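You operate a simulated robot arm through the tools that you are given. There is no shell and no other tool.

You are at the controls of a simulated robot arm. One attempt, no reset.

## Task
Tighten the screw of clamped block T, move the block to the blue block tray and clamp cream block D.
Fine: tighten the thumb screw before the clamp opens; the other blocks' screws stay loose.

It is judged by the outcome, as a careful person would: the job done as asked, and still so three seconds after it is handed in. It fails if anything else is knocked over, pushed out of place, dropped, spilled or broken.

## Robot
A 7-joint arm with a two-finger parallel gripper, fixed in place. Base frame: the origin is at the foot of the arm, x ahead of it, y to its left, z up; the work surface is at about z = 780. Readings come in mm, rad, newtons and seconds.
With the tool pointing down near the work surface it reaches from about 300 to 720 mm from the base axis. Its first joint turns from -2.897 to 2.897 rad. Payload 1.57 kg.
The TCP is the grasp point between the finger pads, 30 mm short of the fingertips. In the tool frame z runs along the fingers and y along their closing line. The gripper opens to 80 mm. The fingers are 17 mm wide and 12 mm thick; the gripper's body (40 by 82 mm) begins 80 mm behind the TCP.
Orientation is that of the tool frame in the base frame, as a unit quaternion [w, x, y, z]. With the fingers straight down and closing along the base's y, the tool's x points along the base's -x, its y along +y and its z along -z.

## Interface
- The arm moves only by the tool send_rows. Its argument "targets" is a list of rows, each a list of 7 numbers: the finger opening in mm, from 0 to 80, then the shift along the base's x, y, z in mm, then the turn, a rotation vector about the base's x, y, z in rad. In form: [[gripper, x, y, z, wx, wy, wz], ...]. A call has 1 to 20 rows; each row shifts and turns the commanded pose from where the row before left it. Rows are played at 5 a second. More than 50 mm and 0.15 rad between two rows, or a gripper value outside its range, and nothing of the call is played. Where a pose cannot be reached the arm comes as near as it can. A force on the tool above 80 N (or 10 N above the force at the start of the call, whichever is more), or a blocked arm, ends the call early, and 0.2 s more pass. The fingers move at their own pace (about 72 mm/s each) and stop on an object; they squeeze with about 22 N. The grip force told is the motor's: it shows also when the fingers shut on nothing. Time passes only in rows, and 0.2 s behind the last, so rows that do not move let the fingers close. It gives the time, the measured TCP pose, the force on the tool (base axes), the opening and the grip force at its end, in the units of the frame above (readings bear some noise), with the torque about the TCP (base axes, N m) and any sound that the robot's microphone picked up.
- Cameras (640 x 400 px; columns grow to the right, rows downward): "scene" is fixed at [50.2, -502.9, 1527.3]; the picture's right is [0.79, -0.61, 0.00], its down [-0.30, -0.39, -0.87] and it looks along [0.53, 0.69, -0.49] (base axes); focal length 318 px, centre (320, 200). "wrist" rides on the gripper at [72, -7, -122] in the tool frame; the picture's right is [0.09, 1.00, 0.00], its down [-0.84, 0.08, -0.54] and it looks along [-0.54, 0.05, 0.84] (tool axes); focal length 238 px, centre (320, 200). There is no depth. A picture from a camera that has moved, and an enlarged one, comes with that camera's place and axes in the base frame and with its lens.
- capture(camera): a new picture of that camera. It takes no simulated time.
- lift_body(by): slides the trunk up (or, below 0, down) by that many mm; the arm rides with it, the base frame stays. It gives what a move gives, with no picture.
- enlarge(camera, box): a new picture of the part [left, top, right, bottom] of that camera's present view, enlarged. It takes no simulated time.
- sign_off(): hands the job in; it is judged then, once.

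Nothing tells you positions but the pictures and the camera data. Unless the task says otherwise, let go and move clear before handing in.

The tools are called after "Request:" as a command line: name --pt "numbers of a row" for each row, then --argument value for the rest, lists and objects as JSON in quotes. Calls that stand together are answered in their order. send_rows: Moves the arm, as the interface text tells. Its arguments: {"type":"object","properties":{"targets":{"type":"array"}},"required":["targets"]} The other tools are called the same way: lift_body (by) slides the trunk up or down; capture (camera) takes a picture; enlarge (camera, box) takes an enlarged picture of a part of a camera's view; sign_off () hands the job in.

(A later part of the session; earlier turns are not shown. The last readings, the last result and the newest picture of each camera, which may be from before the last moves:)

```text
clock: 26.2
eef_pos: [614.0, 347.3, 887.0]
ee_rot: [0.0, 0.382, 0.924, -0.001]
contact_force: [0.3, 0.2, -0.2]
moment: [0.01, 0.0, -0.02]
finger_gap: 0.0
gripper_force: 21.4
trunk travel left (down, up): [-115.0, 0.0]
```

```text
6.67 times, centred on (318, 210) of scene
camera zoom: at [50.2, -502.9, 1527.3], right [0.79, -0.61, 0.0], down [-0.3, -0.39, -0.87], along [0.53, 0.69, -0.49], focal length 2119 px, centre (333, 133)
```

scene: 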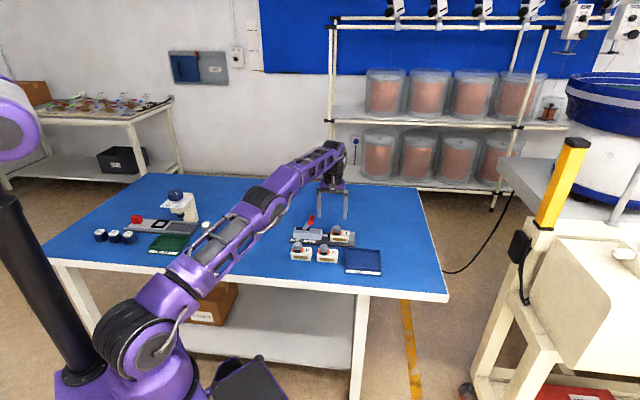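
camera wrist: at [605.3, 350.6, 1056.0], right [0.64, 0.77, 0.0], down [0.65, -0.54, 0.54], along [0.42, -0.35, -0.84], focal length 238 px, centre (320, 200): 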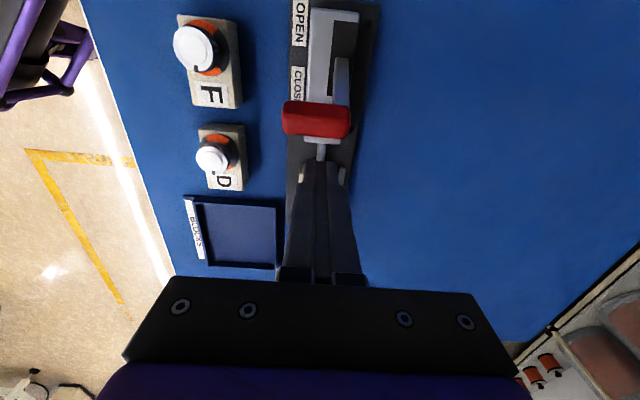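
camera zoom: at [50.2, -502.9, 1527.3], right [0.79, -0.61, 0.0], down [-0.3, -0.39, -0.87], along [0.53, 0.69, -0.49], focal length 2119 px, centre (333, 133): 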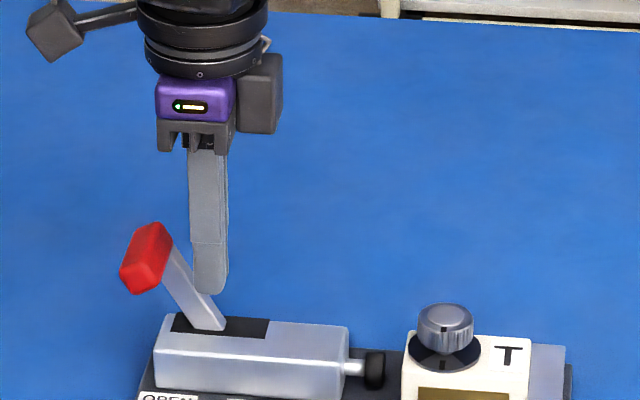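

The handle snapped over to OPEN by itself and the plunger has retracted from T. I'll lift clear, then move above T with the fingers closing across the block and the tool leaning along the fixture axis.

Request:
send_rows --pt "0 0 0 25 0 0 0" --pt "0 0 0 25 0 0 0" --pt "64 22.6 -22.1 0 -0.0825 -0.0825 0" --pt "64 22.6 -22.1 0 -0.0825 -0.0825 0" --pt "64 22.6 -22.1 0 -0.0825 -0.0825 0" --pt "64 22.6 -22.1 0 0 0 0" --pt "64 0 0 -20 0 0 0" --pt "64 0 0 0 0 0 0"

Request:
capture --camera "wrist"

Request:
enlarge --camera "wrist" --box '[220, 60, 420, 185]'

Request:
enlarge --camera "scene" --box '[280, 190, 376, 250]'

```text
clock: 28.0
eef_pos: [704.0, 259.7, 918.1]
ee_rot: [0.161, 0.376, 0.91, -0.067]
contact_force: [0.7, -0.1, -0.7]
moment: [0.03, -0.01, -0.01]
finger_gap: 64.1
gripper_force: 0.0
trunk travel left (down, up): [-115.0, 0.0]
```

```text
taken
camera wrist: at [623.3, 333.4, 1005.9], right [0.64, 0.77, -0.03], down [0.48, -0.37, 0.8], along [0.6, -0.53, -0.6], focal length 238 px, centre (320, 200)
```

wrist: 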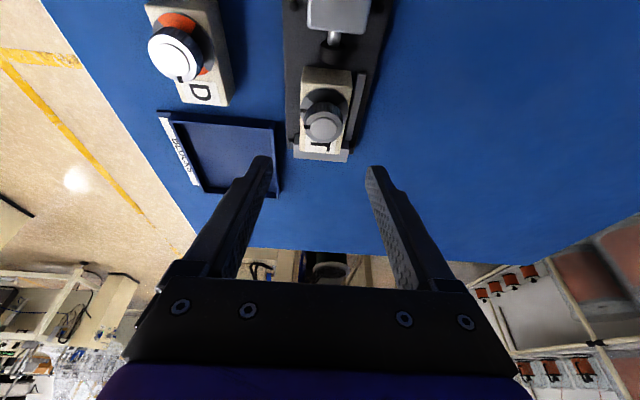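

```text
3.20 times, centred on (320, 122) of wrist
camera zoom: at [623.3, 333.4, 1005.9], right [0.64, 0.77, -0.03], down [0.48, -0.37, 0.8], along [0.6, -0.53, -0.6], focal length 763 px, centre (320, 448)
```

zoom: 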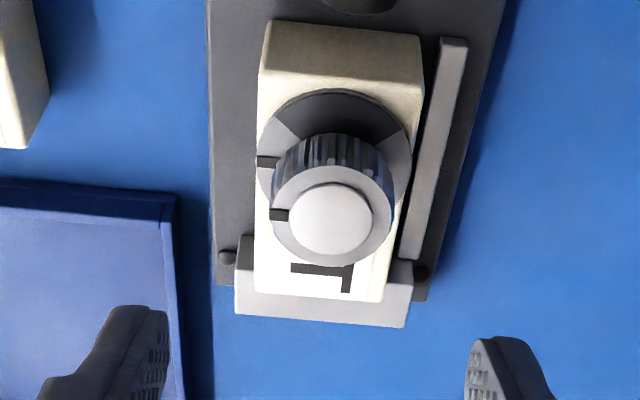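

```text
6.67 times, centred on (328, 220) of scene
camera zoom: at [50.2, -502.9, 1527.3], right [0.79, -0.61, 0.0], down [-0.3, -0.39, -0.87], along [0.53, 0.69, -0.49], focal length 2119 px, centre (267, 67)
```

zoom: 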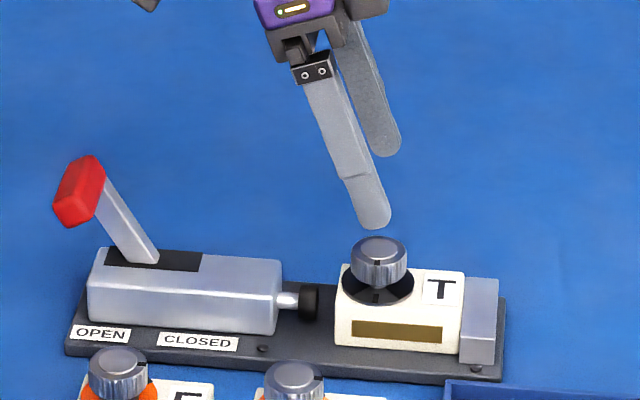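

T is free, with a small guide rail close behind its far side. I need that rail's height to choose the finger depth, so I'll zoom in.

Request:
enlarge --camera "wrist" --box '[320, 65, 380, 105]'

Request:
enlarge --camera "wrist" --box '[280, 100, 380, 163]'

```text
10.00 times, centred on (350, 85) of wrist
camera zoom: at [623.3, 333.4, 1005.9], right [0.64, 0.77, -0.03], down [0.48, -0.37, 0.8], along [0.6, -0.53, -0.6], focal length 2384 px, centre (20, 1350)
```

zoom: 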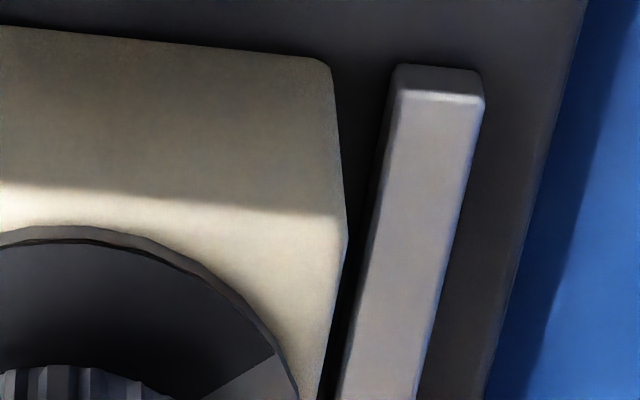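

```text
6.35 times, centred on (330, 132) of wrist
camera zoom: at [623.3, 333.4, 1005.9], right [0.64, 0.77, -0.03], down [0.48, -0.37, 0.8], along [0.6, -0.53, -0.6], focal length 1513 px, centre (256, 635)
```

zoom: 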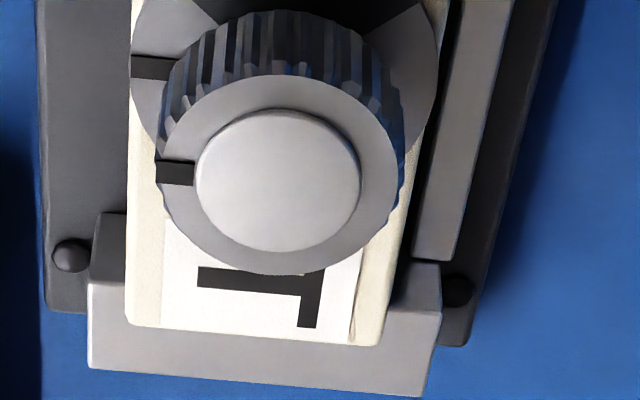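

The rail is only about 6 mm tall (top at z≈799), so tips at about z 807 will clear it and still grip most of T's side. I'll centre over T and come down.

Request:
send_rows --pt "64 7.3 -3.7 0 0 0 0" --pt "64 0 0 -18 0 0 0" --pt "64 0 0 -18 0 0 0" --pt "64 0 0 -18 0 0 0" --pt "64 0 0 -15 0 0 0" --pt "64 0 0 0 0 0 0"

Request:
enlarge --camera "wrist" --box '[220, 60, 420, 185]'

Request:
enlarge --camera "scene" --box '[310, 200, 374, 240]'

```text
clock: 29.4
eef_pos: [713.0, 256.0, 848.4]
ee_rot: [0.161, 0.377, 0.91, -0.067]
contact_force: [-0.3, 0.3, -0.7]
moment: [0.01, -0.02, 0.01]
finger_gap: 63.8
gripper_force: 0.1
trunk travel left (down, up): [-115.0, 0.0]
```

```text
3.20 times, centred on (320, 122) of wrist
camera zoom: at [632.1, 329.1, 936.1], right [0.64, 0.77, -0.03], down [0.48, -0.37, 0.8], along [0.6, -0.53, -0.6], focal length 763 px, centre (320, 448)
```

zoom: 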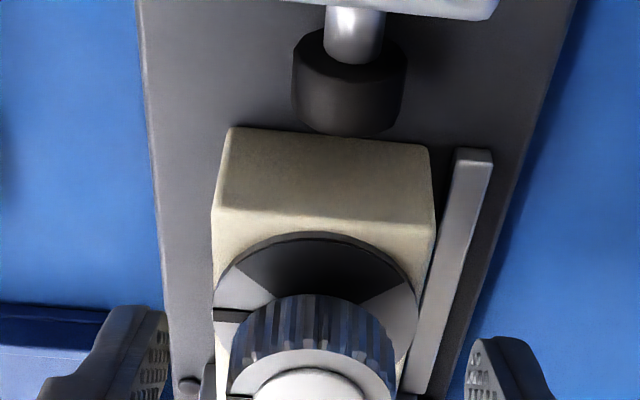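

```text
10.00 times, centred on (342, 220) of scene
camera zoom: at [50.2, -502.9, 1527.3], right [0.79, -0.61, 0.0], down [-0.3, -0.39, -0.87], along [0.53, 0.69, -0.49], focal length 3179 px, centre (100, 0)
```

zoom: 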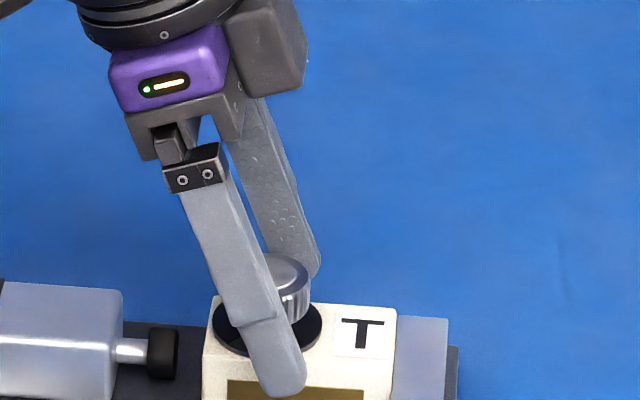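

Well centred (block centre w≈684 against the tool's 685). I'll go down the last 10 mm and close on T.

Request:
send_rows --pt "64 -0.5 -0.5 -10 0 0 0" --pt "64 0 0 0 0 0 0" --pt "25 0 0 0 0 0 0" --pt "25 0 0 0 0 0 0" --pt "25 0 0 0 0 0 0" --pt "25 0 0 0 0 0 0"

Request:
enlarge --camera "wrist" --box '[220, 60, 420, 185]'

Request:
enlarge --camera "scene" --box '[310, 205, 374, 245]'

```text
clock: 30.8
eef_pos: [712.6, 254.5, 838.0]
ee_rot: [0.16, 0.376, 0.91, -0.068]
contact_force: [0.7, 0.4, 0.4]
moment: [-0.03, 0.0, -0.03]
finger_gap: 41.7
gripper_force: 22.1
trunk travel left (down, up): [-115.0, 0.0]
```

```text
3.20 times, centred on (320, 122) of wrist
camera zoom: at [631.1, 329.0, 926.0], right [0.64, 0.77, -0.03], down [0.48, -0.37, 0.8], along [0.6, -0.53, -0.6], focal length 763 px, centre (320, 448)
```

zoom: 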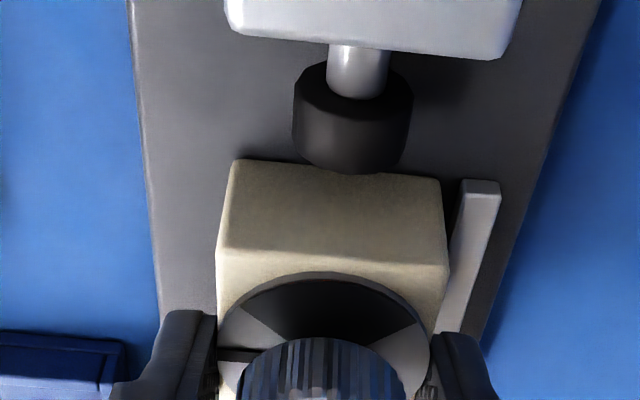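

```text
10.00 times, centred on (342, 225) of scene
camera zoom: at [50.2, -502.9, 1527.3], right [0.79, -0.61, 0.0], down [-0.3, -0.39, -0.87], along [0.53, 0.69, -0.49], focal length 3179 px, centre (100, -50)
```

zoom: 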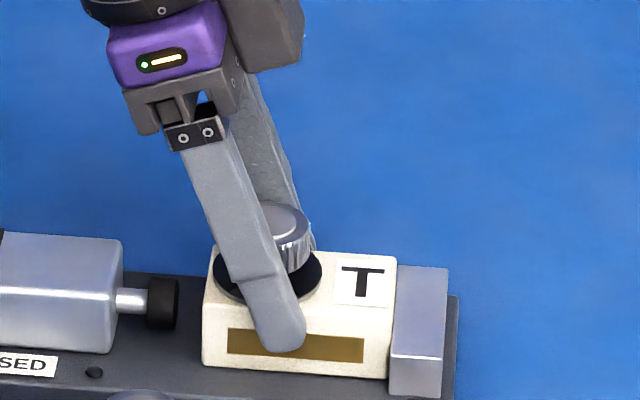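

T is gripped at 41.7 mm with no side load. I'll lift slightly and check that it comes up level.

Request:
send_rows --pt "25 0 0 4 0 0 0" --pt "25 0 0 6 0 0 0" --pt "25 0 0 0 0 0 0"

Request:
enlarge --camera "scene" --box '[310, 205, 374, 245]'

Request:
enlarge --camera "wrist" --box '[220, 60, 420, 185]'

```text
clock: 31.6
eef_pos: [712.7, 255.0, 847.3]
ee_rot: [0.161, 0.376, 0.91, -0.067]
contact_force: [-0.6, 0.2, -1.5]
moment: [0.05, 0.02, 0.0]
finger_gap: 42.0
gripper_force: 22.0
trunk travel left (down, up): [-115.0, 0.0]
```

```text
10.00 times, centred on (342, 225) of scene
camera zoom: at [50.2, -502.9, 1527.3], right [0.79, -0.61, 0.0], down [-0.3, -0.39, -0.87], along [0.53, 0.69, -0.49], focal length 3179 px, centre (100, -50)
```

zoom: 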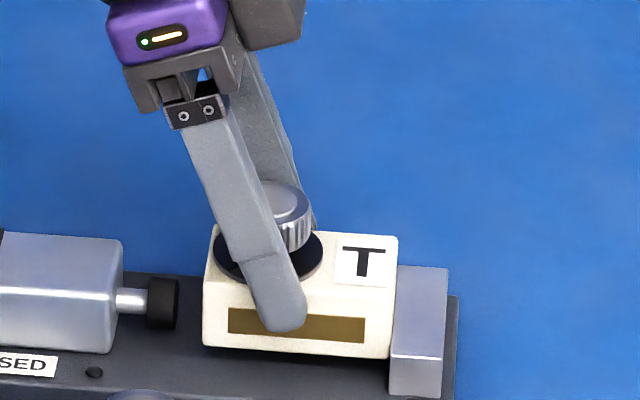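

```text
3.20 times, centred on (320, 122) of wrist
camera zoom: at [630.9, 328.8, 935.7], right [0.64, 0.77, -0.03], down [0.48, -0.37, 0.8], along [0.6, -0.53, -0.6], focal length 763 px, centre (320, 448)
```

zoom: 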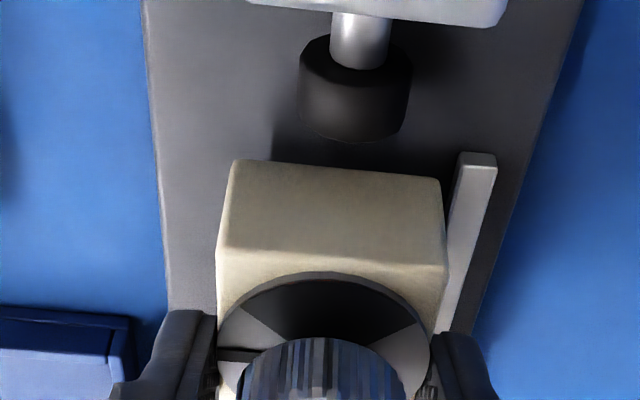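

T lifts level with its screw still tight. I'll raise it well clear of everything and carry it over the blue tray.

Request:
send_rows --pt "25 0 0 18 0 0 0" --pt "25 0 0 18 0 0 0" --pt "25 0 0 16 0 0 0" --pt "25 -4 -22 0 0 0 0" --pt "25 -4 -28 0 0 0 0" --pt "25 -4 -28 0 0 0 0" --pt "25 -4 -28 0 0 0 0" --pt "25 0 -28 0 0 0 0" --pt "25 0 0 0 0 0 0"

Request:
capture --camera "wrist"

Request:
enlarge --camera "scene" --box '[310, 205, 406, 285]'

```text
clock: 33.6
eef_pos: [695.5, 121.8, 900.1]
ee_rot: [0.162, 0.375, 0.91, -0.067]
contact_force: [-0.4, 0.0, -2.3]
moment: [0.03, 0.02, -0.01]
finger_gap: 41.5
gripper_force: 21.7
trunk travel left (down, up): [-115.0, 0.0]
```

```text
taken
camera wrist: at [614.9, 196.2, 988.3], right [0.64, 0.77, -0.03], down [0.48, -0.37, 0.8], along [0.6, -0.53, -0.6], focal length 238 px, centre (320, 200)
```

wrist: 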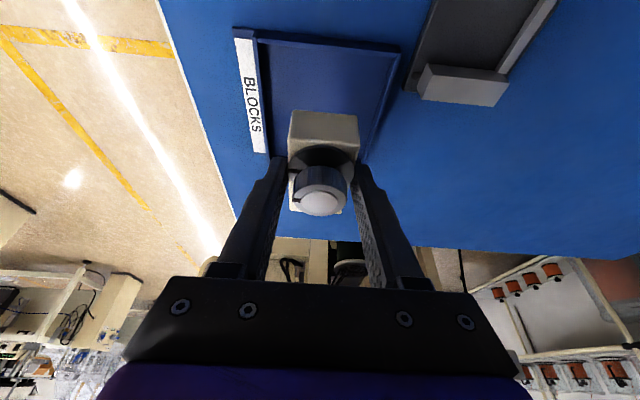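

```text
5.00 times, centred on (358, 245) of scene
camera zoom: at [50.2, -502.9, 1527.3], right [0.79, -0.61, 0.0], down [-0.3, -0.39, -0.87], along [0.53, 0.69, -0.49], focal length 1589 px, centre (130, -25)
```

zoom: 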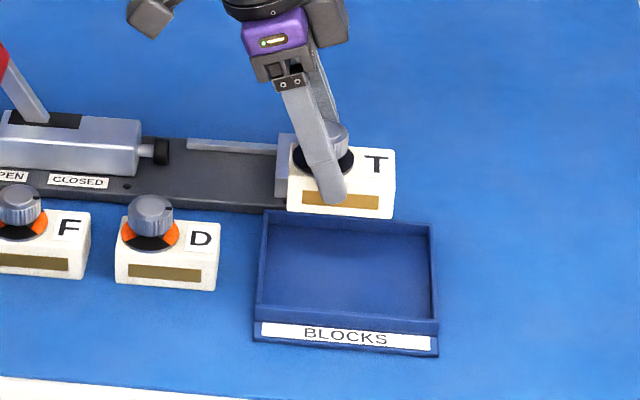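

The tray's interior is about q 366–478 and w 533–627. I'll centre T over it and lower, then finish in small steps watching for contact.

Request:
send_rows --pt "25 4.5 -1.6 0 0 0 0" --pt "25 0 0 -18 0 0 0" --pt "25 0 0 -18 0 0 0" --pt "25 0 0 -16 0 0 0" --pt "25 0 0 -8 0 0 0" --pt "25 0 0 0 0 0 0"

Request:
enlarge --camera "scene" --box '[320, 215, 400, 280]'

Request:
capture --camera "wrist"

```text
clock: 35.0
eef_pos: [700.1, 119.3, 839.6]
ee_rot: [0.161, 0.376, 0.91, -0.067]
contact_force: [-0.6, 0.8, -1.9]
moment: [-0.02, 0.04, 0.0]
finger_gap: 41.8
gripper_force: 21.6
trunk travel left (down, up): [-115.0, 0.0]
```

```text
6.15 times, centred on (360, 248) of scene
camera zoom: at [50.2, -502.9, 1527.3], right [0.79, -0.61, 0.0], down [-0.3, -0.39, -0.87], along [0.53, 0.69, -0.49], focal length 1956 px, centre (74, -92)
```

zoom: 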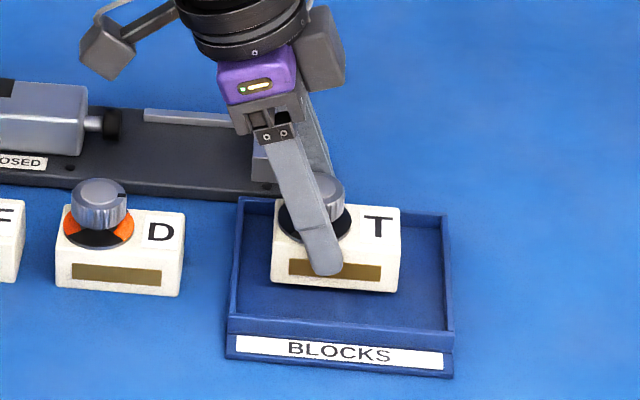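

```text
taken
camera wrist: at [619.8, 193.8, 927.2], right [0.64, 0.77, -0.03], down [0.48, -0.37, 0.8], along [0.6, -0.53, -0.6], focal length 238 px, centre (320, 200)
```

wrist: 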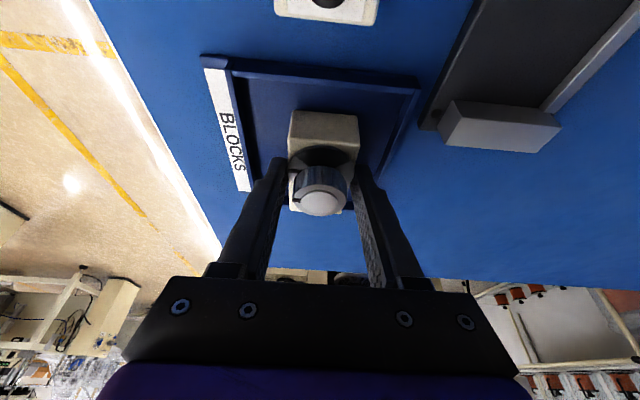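

Request:
send_rows --pt "25 0 0 -3 0 0 0" --pt "25 0 0 -2 0 0 0" --pt "25 0 0 -2 0 0 0" --pt "25 0 0 0 0 0 0"

```text
clock: 36.0
eef_pos: [700.8, 120.0, 831.3]
ee_rot: [0.161, 0.376, 0.91, -0.067]
contact_force: [0.0, 0.1, -1.5]
moment: [0.05, 0.01, -0.04]
finger_gap: 41.8
gripper_force: 22.2
trunk travel left (down, up): [-115.0, 0.0]
```

Request:
send_rows --pt "25 0 0 -1 0 0 0" --pt "25 0 0 -1 0 0 0" --pt "25 0 0 0 0 0 0"

Request:
enlarge --camera "scene" --box '[335, 225, 395, 275]'

```text
clock: 36.8
eef_pos: [701.4, 120.5, 830.9]
ee_rot: [0.163, 0.376, 0.91, -0.066]
contact_force: [-3.1, 1.0, 9.8]
moment: [0.16, 0.46, 0.02]
finger_gap: 41.7
gripper_force: 22.2
trunk travel left (down, up): [-115.0, 0.0]
```

```text
8.00 times, centred on (365, 250) of scene
camera zoom: at [50.2, -502.9, 1527.3], right [0.79, -0.61, 0.0], down [-0.3, -0.39, -0.87], along [0.53, 0.69, -0.49], focal length 2543 px, centre (-40, -200)
```

zoom: 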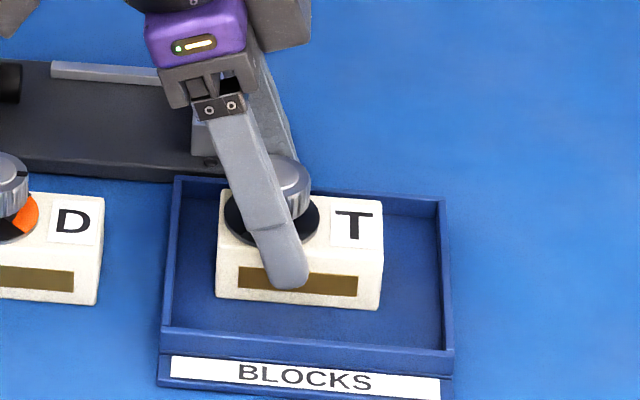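

T is resting on the tray floor. I'll ease the load, open the fingers partway so they stay clear of the walls, and lift off.

Request:
send_rows --pt "25 0 0 0.7 0 0 0" --pt "54 0 0 0 0 0 0" --pt "54 0 0 0 0 0 0" --pt "54 0 0 0 0 0 0"

Request:
enlarge --camera "scene" --box '[335, 225, 395, 275]'

Request:
capture --camera "wrist"

```text
clock: 37.8
eef_pos: [701.0, 119.9, 831.7]
ee_rot: [0.161, 0.376, 0.91, -0.067]
contact_force: [0.1, -0.5, 0.4]
moment: [0.02, -0.01, 0.02]
finger_gap: 54.0
gripper_force: 0.0
trunk travel left (down, up): [-115.0, 0.0]
```

```text
8.00 times, centred on (365, 250) of scene
camera zoom: at [50.2, -502.9, 1527.3], right [0.79, -0.61, 0.0], down [-0.3, -0.39, -0.87], along [0.53, 0.69, -0.49], focal length 2543 px, centre (-40, -200)
```

zoom: 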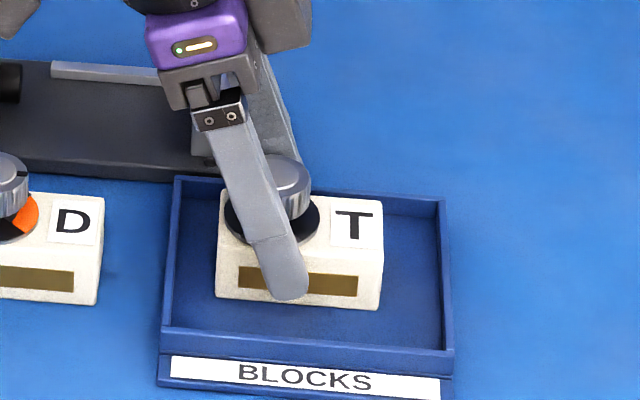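

```text
taken
camera wrist: at [619.7, 193.8, 920.0], right [0.64, 0.77, -0.03], down [0.48, -0.37, 0.8], along [0.6, -0.53, -0.6], focal length 238 px, centre (320, 200)
```

wrist: 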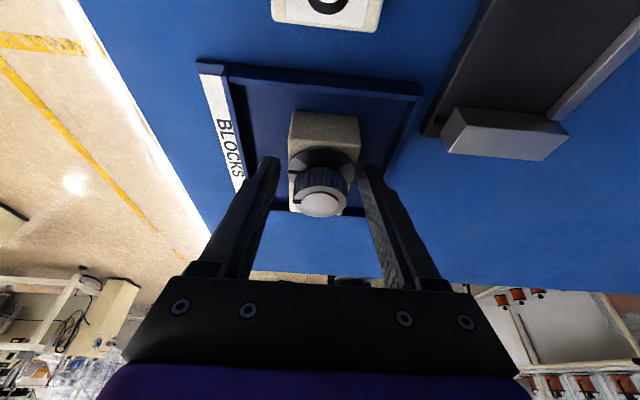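

T sits flat in the tray with its screw tight. I'll lift straight up and move above D, keeping the same tool orientation.

Request:
send_rows --pt "54 0 0 20 0 0 0" --pt "54 0 0 25 0 0 0" --pt "54 0 0 25 0 0 0" --pt "60 -29.5 27.9 0 0 0 0" --pt "60 -29.5 27.9 0 0 0 0" --pt "60 -29.5 27.9 0 0 0 0" --pt "60 0 0 0 0 0 0"

Request:
capture --camera "wrist"

Request:
enlarge --camera "wrist" --box '[220, 60, 420, 185]'

Request:
enlarge --camera "scene" --box '[275, 200, 403, 280]'

```text
clock: 39.4
eef_pos: [611.5, 203.1, 902.8]
ee_rot: [0.162, 0.377, 0.91, -0.066]
contact_force: [0.5, -0.6, 0.9]
moment: [0.0, -0.02, 0.0]
finger_gap: 60.0
gripper_force: 0.1
trunk travel left (down, up): [-115.0, 0.0]
```

```text
taken
camera wrist: at [530.5, 276.9, 990.2], right [0.64, 0.77, -0.03], down [0.48, -0.37, 0.8], along [0.6, -0.53, -0.6], focal length 238 px, centre (320, 200)
```

wrist: 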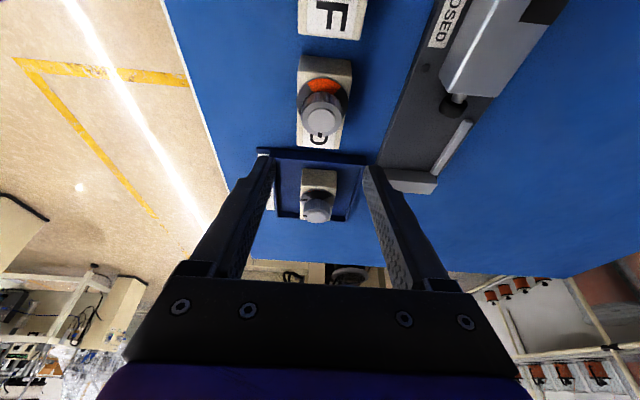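

```text
3.20 times, centred on (320, 122) of wrist
camera zoom: at [530.5, 276.9, 990.2], right [0.64, 0.77, -0.03], down [0.48, -0.37, 0.8], along [0.6, -0.53, -0.6], focal length 763 px, centre (320, 448)
```

zoom: 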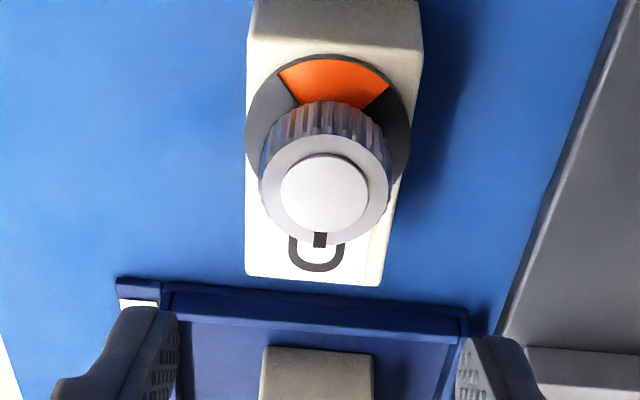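

```text
5.00 times, centred on (339, 240) of scene
camera zoom: at [50.2, -502.9, 1527.3], right [0.79, -0.61, 0.0], down [-0.3, -0.39, -0.87], along [0.53, 0.69, -0.49], focal length 1589 px, centre (225, 0)
```

zoom: 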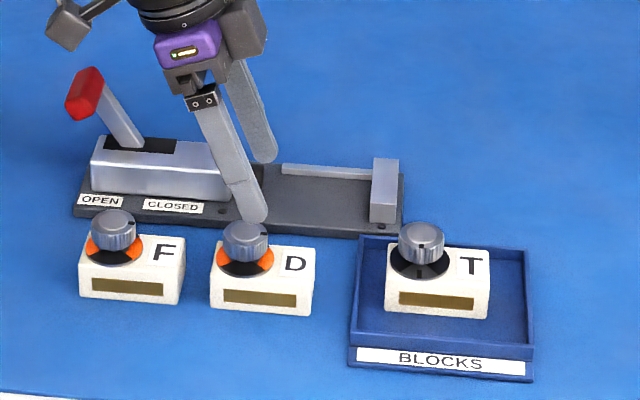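

D is centred at about q 297, w 576, well aligned with the tool. I'll centre over it and lower to the same relative grip height I used on T.

Request:
send_rows --pt "60 -2 2 -10 0 0 0" --pt "60 0 0 -18 0 0 0" --pt "60 0 0 -18 0 0 0" --pt "60 0 0 -16 0 0 0" --pt "60 0 0 -10 0 0 0" --pt "60 0 0 0 0 0 0"

Request:
enlarge --camera "wrist" --box '[220, 60, 420, 185]'

Request:
enlarge --camera "scene" --box '[290, 215, 354, 265]'

```text
clock: 40.8
eef_pos: [610.9, 205.3, 829.3]
ee_rot: [0.161, 0.377, 0.91, -0.067]
contact_force: [0.7, -0.3, 0.5]
moment: [0.02, 0.0, 0.01]
finger_gap: 60.2
gripper_force: 0.1
trunk travel left (down, up): [-115.0, 0.0]
```

```text
3.20 times, centred on (320, 122) of wrist
camera zoom: at [528.8, 279.7, 917.5], right [0.64, 0.77, -0.03], down [0.48, -0.37, 0.8], along [0.6, -0.53, -0.6], focal length 763 px, centre (320, 448)
```

zoom: 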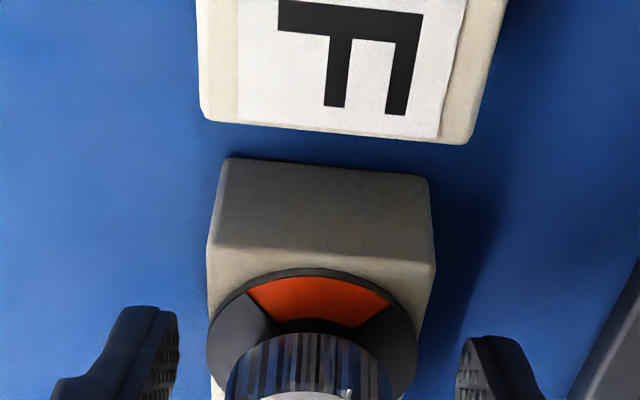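

```text
8.00 times, centred on (322, 240) of scene
camera zoom: at [50.2, -502.9, 1527.3], right [0.79, -0.61, 0.0], down [-0.3, -0.39, -0.87], along [0.53, 0.69, -0.49], focal length 2543 px, centre (304, -120)
```

zoom: 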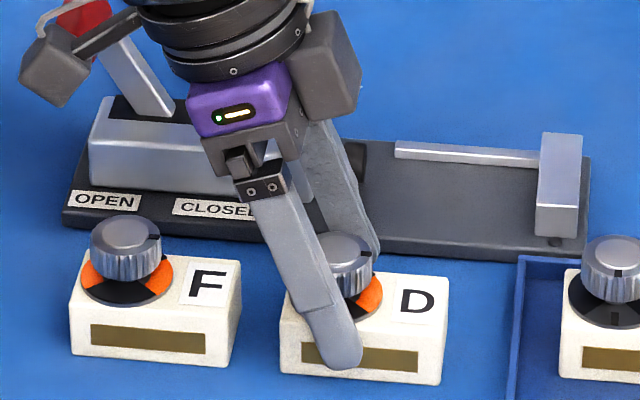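

D sits about 2 mm off the tool's centre compared with how I held T. I'll trim that, go down the last 3 mm, and close.

Request:
send_rows --pt "60 0 -2.6 0 0 0 0" --pt "60 0 0 -3.3 0 0 0" --pt "60 0 0 0 0 0 0" --pt "25 0 0 0 0 0 0" --pt "25 0 0 0 0 0 0" --pt "25 0 0 0 0 0 0" --pt "25 0 0 0 0 0 0"

Request:
enlarge --camera "wrist" --box '[220, 60, 420, 185]'

Request:
enlarge --camera "scene" --box '[290, 215, 354, 265]'

```text
clock: 42.4
eef_pos: [611.1, 204.1, 825.4]
ee_rot: [0.161, 0.377, 0.91, -0.066]
contact_force: [0.2, 0.5, 0.7]
moment: [-0.06, 0.06, -0.01]
finger_gap: 41.5
gripper_force: 22.7
trunk travel left (down, up): [-115.0, 0.0]
```

```text
3.20 times, centred on (320, 122) of wrist
camera zoom: at [528.6, 277.5, 914.6], right [0.64, 0.77, -0.03], down [0.48, -0.37, 0.8], along [0.6, -0.53, -0.6], focal length 763 px, centre (320, 448)
```

zoom: 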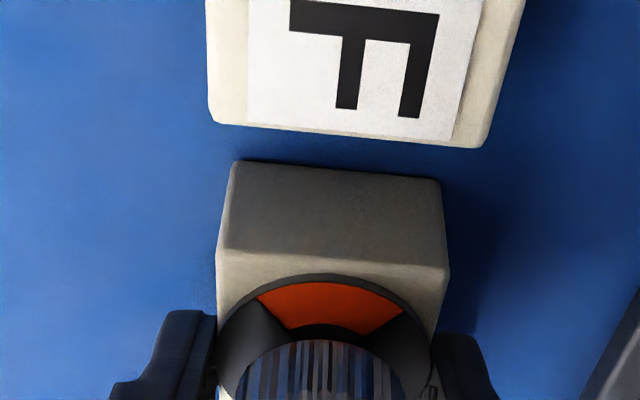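

```text
8.00 times, centred on (322, 240) of scene
camera zoom: at [50.2, -502.9, 1527.3], right [0.79, -0.61, 0.0], down [-0.3, -0.39, -0.87], along [0.53, 0.69, -0.49], focal length 2543 px, centre (304, -120)
```

zoom: 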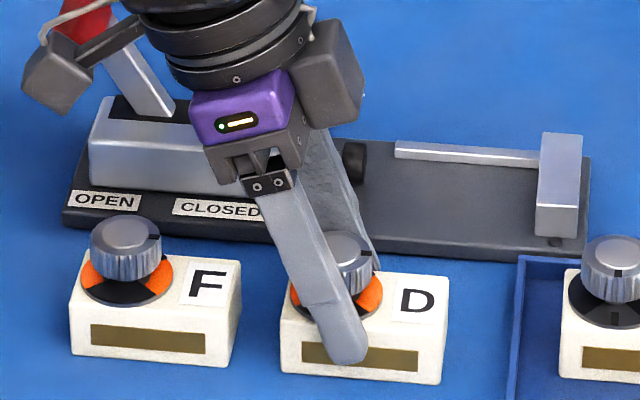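

D is held exactly as T was, at the same relative pose. I'll lift it and carry it over the clamp seat, about 2 mm short of the stop.

Request:
send_rows --pt "25 0 0 10 0 0 0" --pt "25 0 0 25 0 0 0" --pt "25 0 0 25 0 0 0" --pt "25 33.4 17.5 0 0 0 0" --pt "25 33.4 17.5 0 0 0 0" --pt "25 33.5 17.4 0 0 0 0" --pt "25 0 0 0 0 0 0" --pt "25 0 0 0 0 0 0"

Request:
capture --camera "wrist"

Request:
enlarge --camera "scene" --box '[280, 195, 376, 255]'

```text
clock: 44.2
eef_pos: [711.4, 253.5, 885.3]
ee_rot: [0.161, 0.377, 0.91, -0.068]
contact_force: [0.4, 0.0, -1.3]
moment: [-0.04, 0.05, 0.02]
finger_gap: 41.7
gripper_force: 22.2
trunk travel left (down, up): [-115.0, 0.0]
```

```text
taken
camera wrist: at [629.3, 328.3, 974.2], right [0.64, 0.77, -0.03], down [0.48, -0.37, 0.8], along [0.6, -0.53, -0.6], focal length 238 px, centre (320, 200)
```

wrist: 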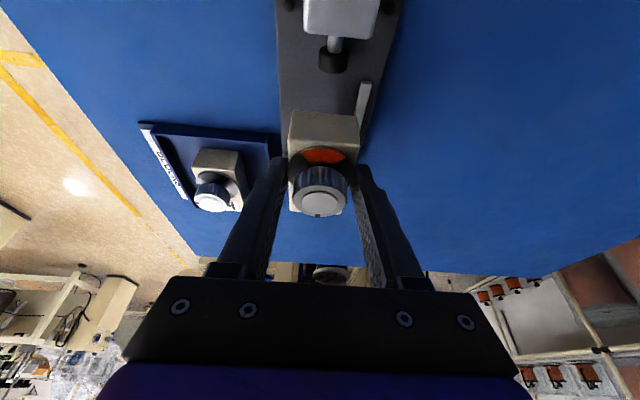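

```text
6.67 times, centred on (328, 225) of scene
camera zoom: at [50.2, -502.9, 1527.3], right [0.79, -0.61, 0.0], down [-0.3, -0.39, -0.87], along [0.53, 0.69, -0.49], focal length 2119 px, centre (267, 33)
```

zoom: 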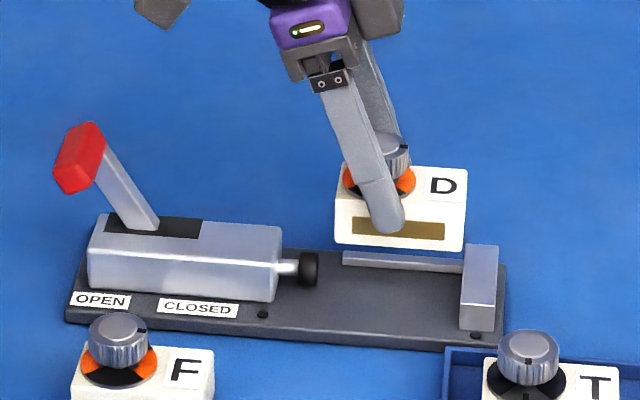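

Request:
send_rows --pt "25 0.6 2.0 0 0 0 0" --pt "25 0 0 -14 0 0 0" --pt "25 0 0 -14 0 0 0" --pt "25 0 0 -10 0 0 0" --pt "25 0 0 -5 0 0 0" --pt "25 0 0 0 0 0 0" --pt "25 0 0 0 0 0 0"

Request:
enlarge --camera "wrist" --box '[220, 60, 420, 185]'

Request:
enlarge --camera "scene" --box '[310, 205, 374, 245]'

```text
clock: 45.8
eef_pos: [710.8, 256.6, 842.5]
ee_rot: [0.162, 0.377, 0.91, -0.068]
contact_force: [-0.2, 0.4, -3.0]
moment: [0.03, 0.02, 0.03]
finger_gap: 41.9
gripper_force: 21.9
trunk travel left (down, up): [-115.0, 0.0]
```

```text
3.20 times, centred on (320, 122) of wrist
camera zoom: at [629.8, 330.7, 931.3], right [0.64, 0.77, -0.03], down [0.48, -0.37, 0.8], along [0.6, -0.53, -0.6], focal length 763 px, centre (320, 448)
```

zoom: 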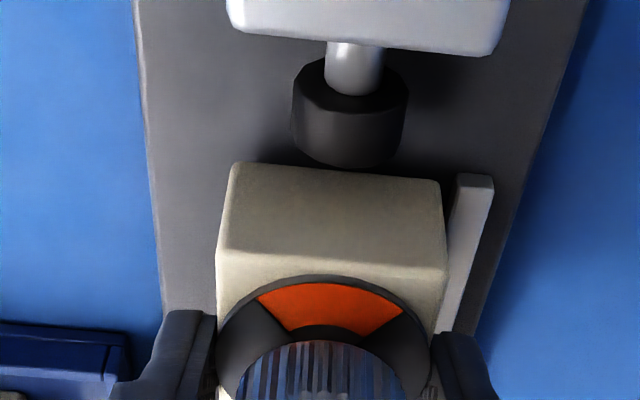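

```text
10.00 times, centred on (342, 225) of scene
camera zoom: at [50.2, -502.9, 1527.3], right [0.79, -0.61, 0.0], down [-0.3, -0.39, -0.87], along [0.53, 0.69, -0.49], focal length 3179 px, centre (100, -50)
```

zoom: 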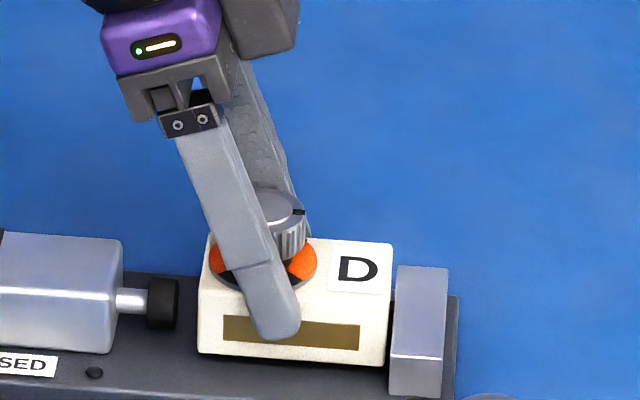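

Request:
send_rows --pt "25 0 0 -2 0 0 0" --pt "25 0 0 -1.5 0 0 0" --pt "25 0 0 -1 0 0 0" --pt "25 0 0 0 0 0 0"

```text
clock: 46.8
eef_pos: [712.3, 256.8, 837.8]
ee_rot: [0.161, 0.377, 0.91, -0.067]
contact_force: [-0.3, -0.8, -2.4]
moment: [0.03, 0.01, -0.02]
finger_gap: 41.9
gripper_force: 22.1
trunk travel left (down, up): [-115.0, 0.0]
```

Request:
send_rows --pt "25 0 0 -0.8 0 0 0" --pt "25 0 0 -0.7 0 0 0" --pt "25 0 0 0 0 0 0"

Request:
enlarge --camera "scene" --box '[310, 205, 374, 245]'

```text
clock: 47.6
eef_pos: [711.0, 257.6, 836.4]
ee_rot: [0.162, 0.375, 0.91, -0.067]
contact_force: [-0.4, 0.4, -1.6]
moment: [0.01, 0.02, 0.01]
finger_gap: 41.6
gripper_force: 22.4
trunk travel left (down, up): [-115.0, 0.0]
```

```text
10.00 times, centred on (342, 225) of scene
camera zoom: at [50.2, -502.9, 1527.3], right [0.79, -0.61, 0.0], down [-0.3, -0.39, -0.87], along [0.53, 0.69, -0.49], focal length 3179 px, centre (100, -50)
```

zoom: 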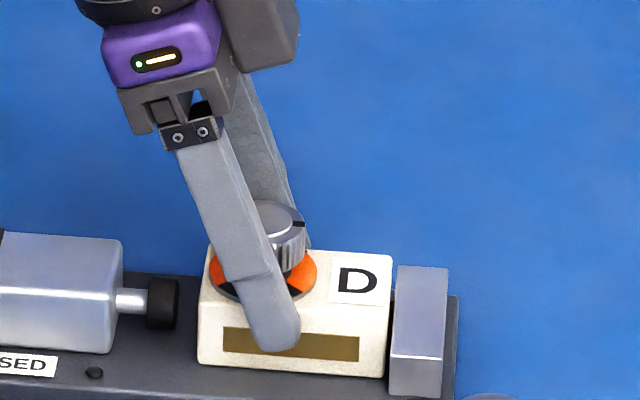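

Request:
send_rows --pt "25 0 0 -0.6 0 0 0" --pt "25 0 0 0 0 0 0"

```text
clock: 48.2
eef_pos: [711.1, 258.1, 837.9]
ee_rot: [0.161, 0.377, 0.91, -0.066]
contact_force: [-1.1, 0.3, 0.5]
moment: [0.04, 0.1, -0.02]
finger_gap: 41.5
gripper_force: 22.0
trunk travel left (down, up): [-115.0, 0.0]
```

Request:
send_rows --pt "25 0 0 -0.5 0 0 0" --pt "25 0 0 0 0 0 0"

```text
clock: 48.8
eef_pos: [711.4, 257.1, 835.6]
ee_rot: [0.161, 0.377, 0.91, -0.067]
contact_force: [0.5, 0.0, 5.0]
moment: [0.04, 0.21, -0.02]
finger_gap: 41.8
gripper_force: 22.0
trunk travel left (down, up): [-115.0, 0.0]
```

D is resting on the seat plate. I'll release it and rise straight up.

Request:
send_rows --pt "25 0 0 0.4 0 0 0" --pt "60 0 0 0 0 0 0" --pt "60 0 0 0 0 0 0" --pt "60 0 0 15 0 0 0" --pt "60 0 0 20 0 0 0" --pt "60 0 0 25 0 0 0" --pt "60 0 0 25 0 0 0" --pt "60 0 0 0 0 0 0"

Request:
enlarge --camera "wrist" --box '[220, 40, 420, 165]'

Request:
enlarge --camera "scene" --box '[280, 195, 376, 255]'

```text
clock: 50.6
eef_pos: [711.0, 256.5, 921.0]
ee_rot: [0.163, 0.377, 0.909, -0.068]
contact_force: [0.2, -0.1, 0.3]
moment: [0.0, 0.01, 0.01]
finger_gap: 59.8
gripper_force: 0.0
trunk travel left (down, up): [-115.0, 0.0]
```

```text
3.20 times, centred on (320, 102) of wrist
camera zoom: at [630.2, 330.9, 1009.8], right [0.64, 0.77, -0.03], down [0.48, -0.37, 0.8], along [0.6, -0.53, -0.6], focal length 763 px, centre (320, 512)
```

zoom: 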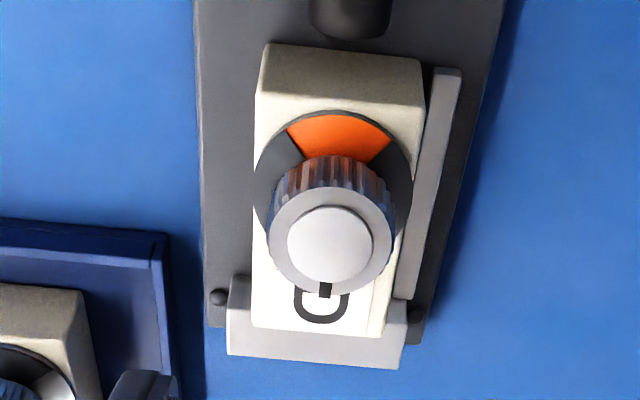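

```text
6.67 times, centred on (328, 225) of scene
camera zoom: at [50.2, -502.9, 1527.3], right [0.79, -0.61, 0.0], down [-0.3, -0.39, -0.87], along [0.53, 0.69, -0.49], focal length 2119 px, centre (267, 33)
```

zoom: 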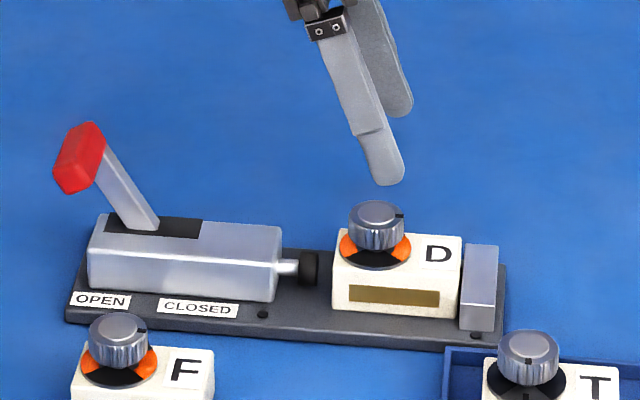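

D is seated squarely near the stop with its screw still loose. I'll go over to the far side of the open handle, upright and fingers closed, ready to push it to CLOSED.

Request:
send_rows --pt "0 0 0 20 0 0 0" --pt "0 -28 28 0 0 0 0" --pt "0 -28 28 0 0 0 0" --pt "0 -28 28 0 0.0825 0.0825 0" --pt "0 -28 28 0 0.0825 0.0825 0" --pt "0 -28 28 0 0.0825 0.0825 0" --pt "0 0 0 0 0 0 0"

Request:
enlarge --camera "scene" --box '[265, 175, 361, 235]'

Request:
capture --camera "wrist"

```text
clock: 52.2
eef_pos: [572.1, 394.6, 942.8]
ee_rot: [-0.001, 0.383, 0.924, 0.001]
contact_force: [0.6, 0.5, 0.5]
moment: [-0.02, 0.01, 0.04]
finger_gap: 0.1
gripper_force: 21.4
trunk travel left (down, up): [-115.0, 0.0]
```

```text
6.67 times, centred on (313, 205) of scene
camera zoom: at [50.2, -502.9, 1527.3], right [0.79, -0.61, 0.0], down [-0.3, -0.39, -0.87], along [0.53, 0.69, -0.49], focal length 2119 px, centre (367, 167)
```

zoom: 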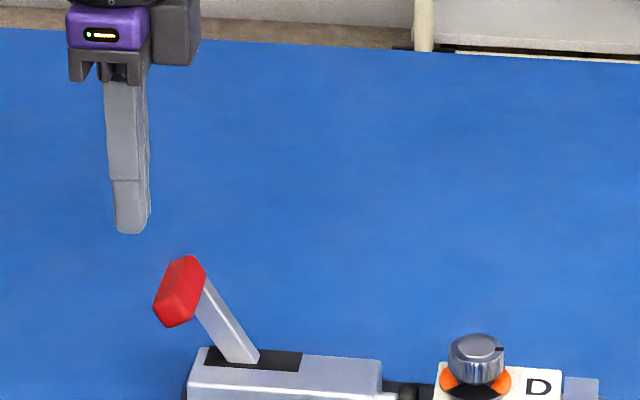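

```text
taken
camera wrist: at [517.7, 442.6, 1062.9], right [0.64, 0.77, 0.0], down [0.65, -0.54, 0.54], along [0.42, -0.35, -0.84], focal length 238 px, centre (320, 200)
```

wrist: 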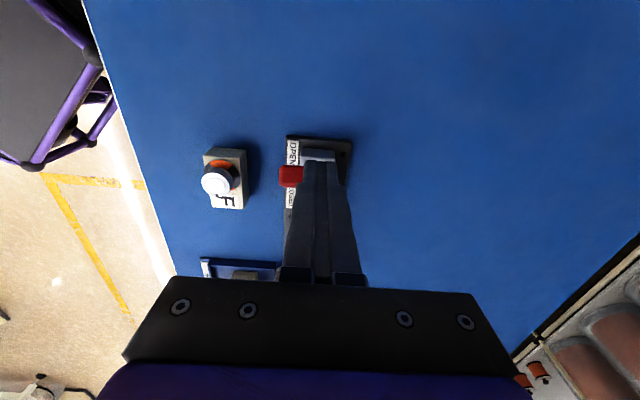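

Request:
send_rows --pt "0 -4 4 0 0 0 0" --pt "0 0 0 -20 0 0 0" --pt "0 0 0 -20 0 0 0" --pt "0 0 0 -15 0 0 0" --pt "0 0 0 0 0 0 0"

Request:
enlarge --camera "scene" --box '[265, 175, 361, 235]'

```text
clock: 53.4
eef_pos: [566.9, 401.7, 886.4]
ee_rot: [0.0, 0.382, 0.924, 0.0]
contact_force: [-0.5, -0.3, 0.0]
moment: [0.02, 0.0, -0.01]
finger_gap: 0.0
gripper_force: 21.6
trunk travel left (down, up): [-115.0, 0.0]
```

```text
6.67 times, centred on (313, 205) of scene
camera zoom: at [50.2, -502.9, 1527.3], right [0.79, -0.61, 0.0], down [-0.3, -0.39, -0.87], along [0.53, 0.69, -0.49], focal length 2119 px, centre (367, 167)
```

zoom: 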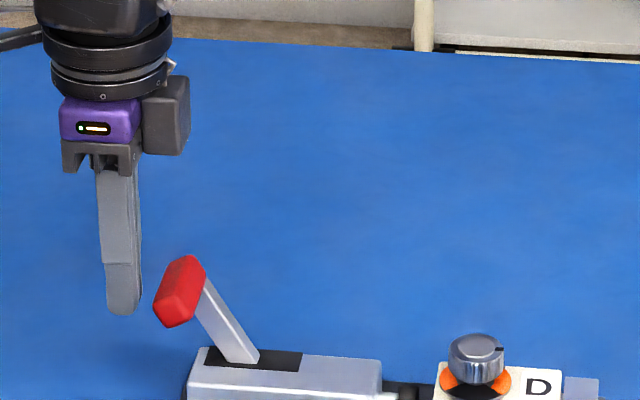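

Request:
send_rows --pt "0 7 -7 0 0 0 0" --pt "0 7 -7 0 0 0 0" --pt "0 7 -7 0 0 0 0" --pt "0 7 -7 0 0 0 0" --pt "0 7 -7 0 0 0 0"

Request:
enlarge --camera "scene" --box '[280, 180, 376, 240]'

```text
clock: 54.6
eef_pos: [601.6, 366.9, 888.0]
ee_rot: [0.001, 0.381, 0.924, 0.001]
contact_force: [-0.8, 0.3, 8.5]
moment: [-0.06, -0.02, -0.04]
finger_gap: 0.0
gripper_force: 21.4
trunk travel left (down, up): [-115.0, 0.0]
```

```text
6.67 times, centred on (328, 210) of scene
camera zoom: at [50.2, -502.9, 1527.3], right [0.79, -0.61, 0.0], down [-0.3, -0.39, -0.87], along [0.53, 0.69, -0.49], focal length 2119 px, centre (267, 133)
```

zoom: 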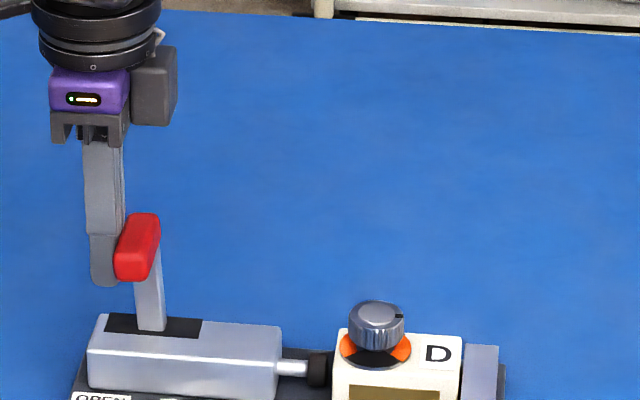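

The handle is nearly upright and the plunger is moving toward D. I'll keep pushing to CLOSED in small steps.

Request:
send_rows --pt "0 5 -5 0 0 0 0" --pt "0 5 -5 0 0 0 0" --pt "0 5 -5 0 0 0 0"

Request:
enlarge --camera "scene" --box '[280, 180, 376, 240]'

```text
clock: 55.4
eef_pos: [617.5, 349.8, 886.1]
ee_rot: [0.0, 0.383, 0.924, -0.002]
contact_force: [-0.4, 0.7, -0.1]
moment: [0.02, -0.02, 0.0]
finger_gap: 0.0
gripper_force: 21.9
trunk travel left (down, up): [-115.0, 0.0]
```

```text
6.67 times, centred on (328, 210) of scene
camera zoom: at [50.2, -502.9, 1527.3], right [0.79, -0.61, 0.0], down [-0.3, -0.39, -0.87], along [0.53, 0.69, -0.49], focal length 2119 px, centre (267, 133)
```

zoom: 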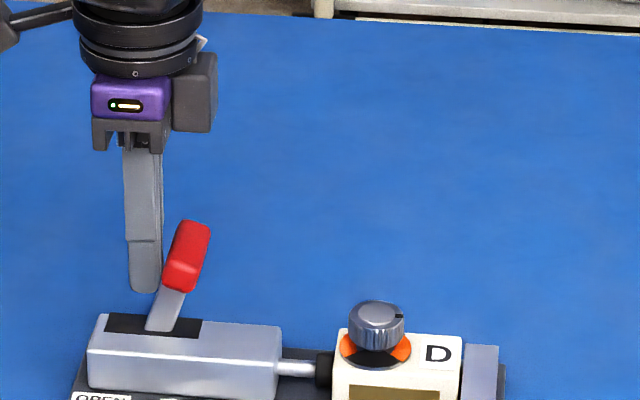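

The handle has passed centre and the plunger is touching D, but it isn't fully home yet. I'll keep pushing gently so D seats against the stop.

Request:
send_rows --pt "0 4 -4 0 0 0 0" --pt "0 4 -4 0 0 0 0" --pt "0 0 0 0 0 0 0"

Request:
enlarge --camera "scene" --box '[280, 180, 376, 240]'

```text
clock: 56.2
eef_pos: [625.0, 345.8, 886.2]
ee_rot: [-0.002, 0.382, 0.924, 0.001]
contact_force: [-4.9, 3.4, 0.5]
moment: [0.12, 0.13, 0.04]
finger_gap: 0.3
gripper_force: 21.5
trunk travel left (down, up): [-115.0, 0.0]
```

```text
6.67 times, centred on (328, 210) of scene
camera zoom: at [50.2, -502.9, 1527.3], right [0.79, -0.61, 0.0], down [-0.3, -0.39, -0.87], along [0.53, 0.69, -0.49], focal length 2119 px, centre (267, 133)
```

zoom: 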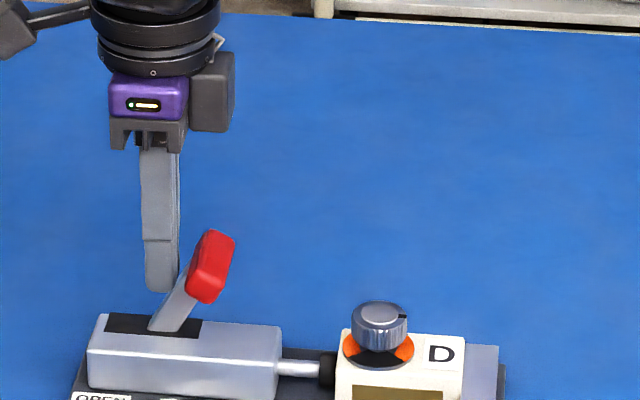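

The handle is back at its original closed angle and D has moved against the stop. I'll add a small extra push to confirm it's firmly home.

Request:
send_rows --pt "0 1.5 -1.5 0 0 0 0" --pt "0 0 0 0 0 0 0"

Request:
enlarge --camera "scene" --box '[280, 195, 376, 255]'

```text
clock: 56.8
eef_pos: [625.8, 343.1, 886.6]
ee_rot: [-0.001, 0.382, 0.924, 0.001]
contact_force: [-9.7, 9.6, 2.5]
moment: [0.25, 0.36, 0.05]
finger_gap: 0.1
gripper_force: 21.0
trunk travel left (down, up): [-115.0, 0.0]
```

```text
6.67 times, centred on (328, 225) of scene
camera zoom: at [50.2, -502.9, 1527.3], right [0.79, -0.61, 0.0], down [-0.3, -0.39, -0.87], along [0.53, 0.69, -0.49], focal length 2119 px, centre (267, 33)
```

zoom: 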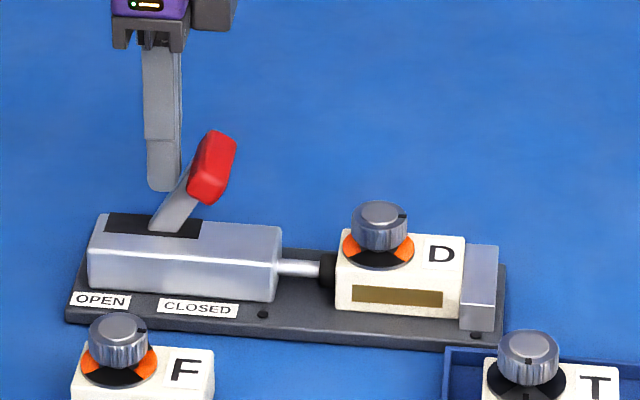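

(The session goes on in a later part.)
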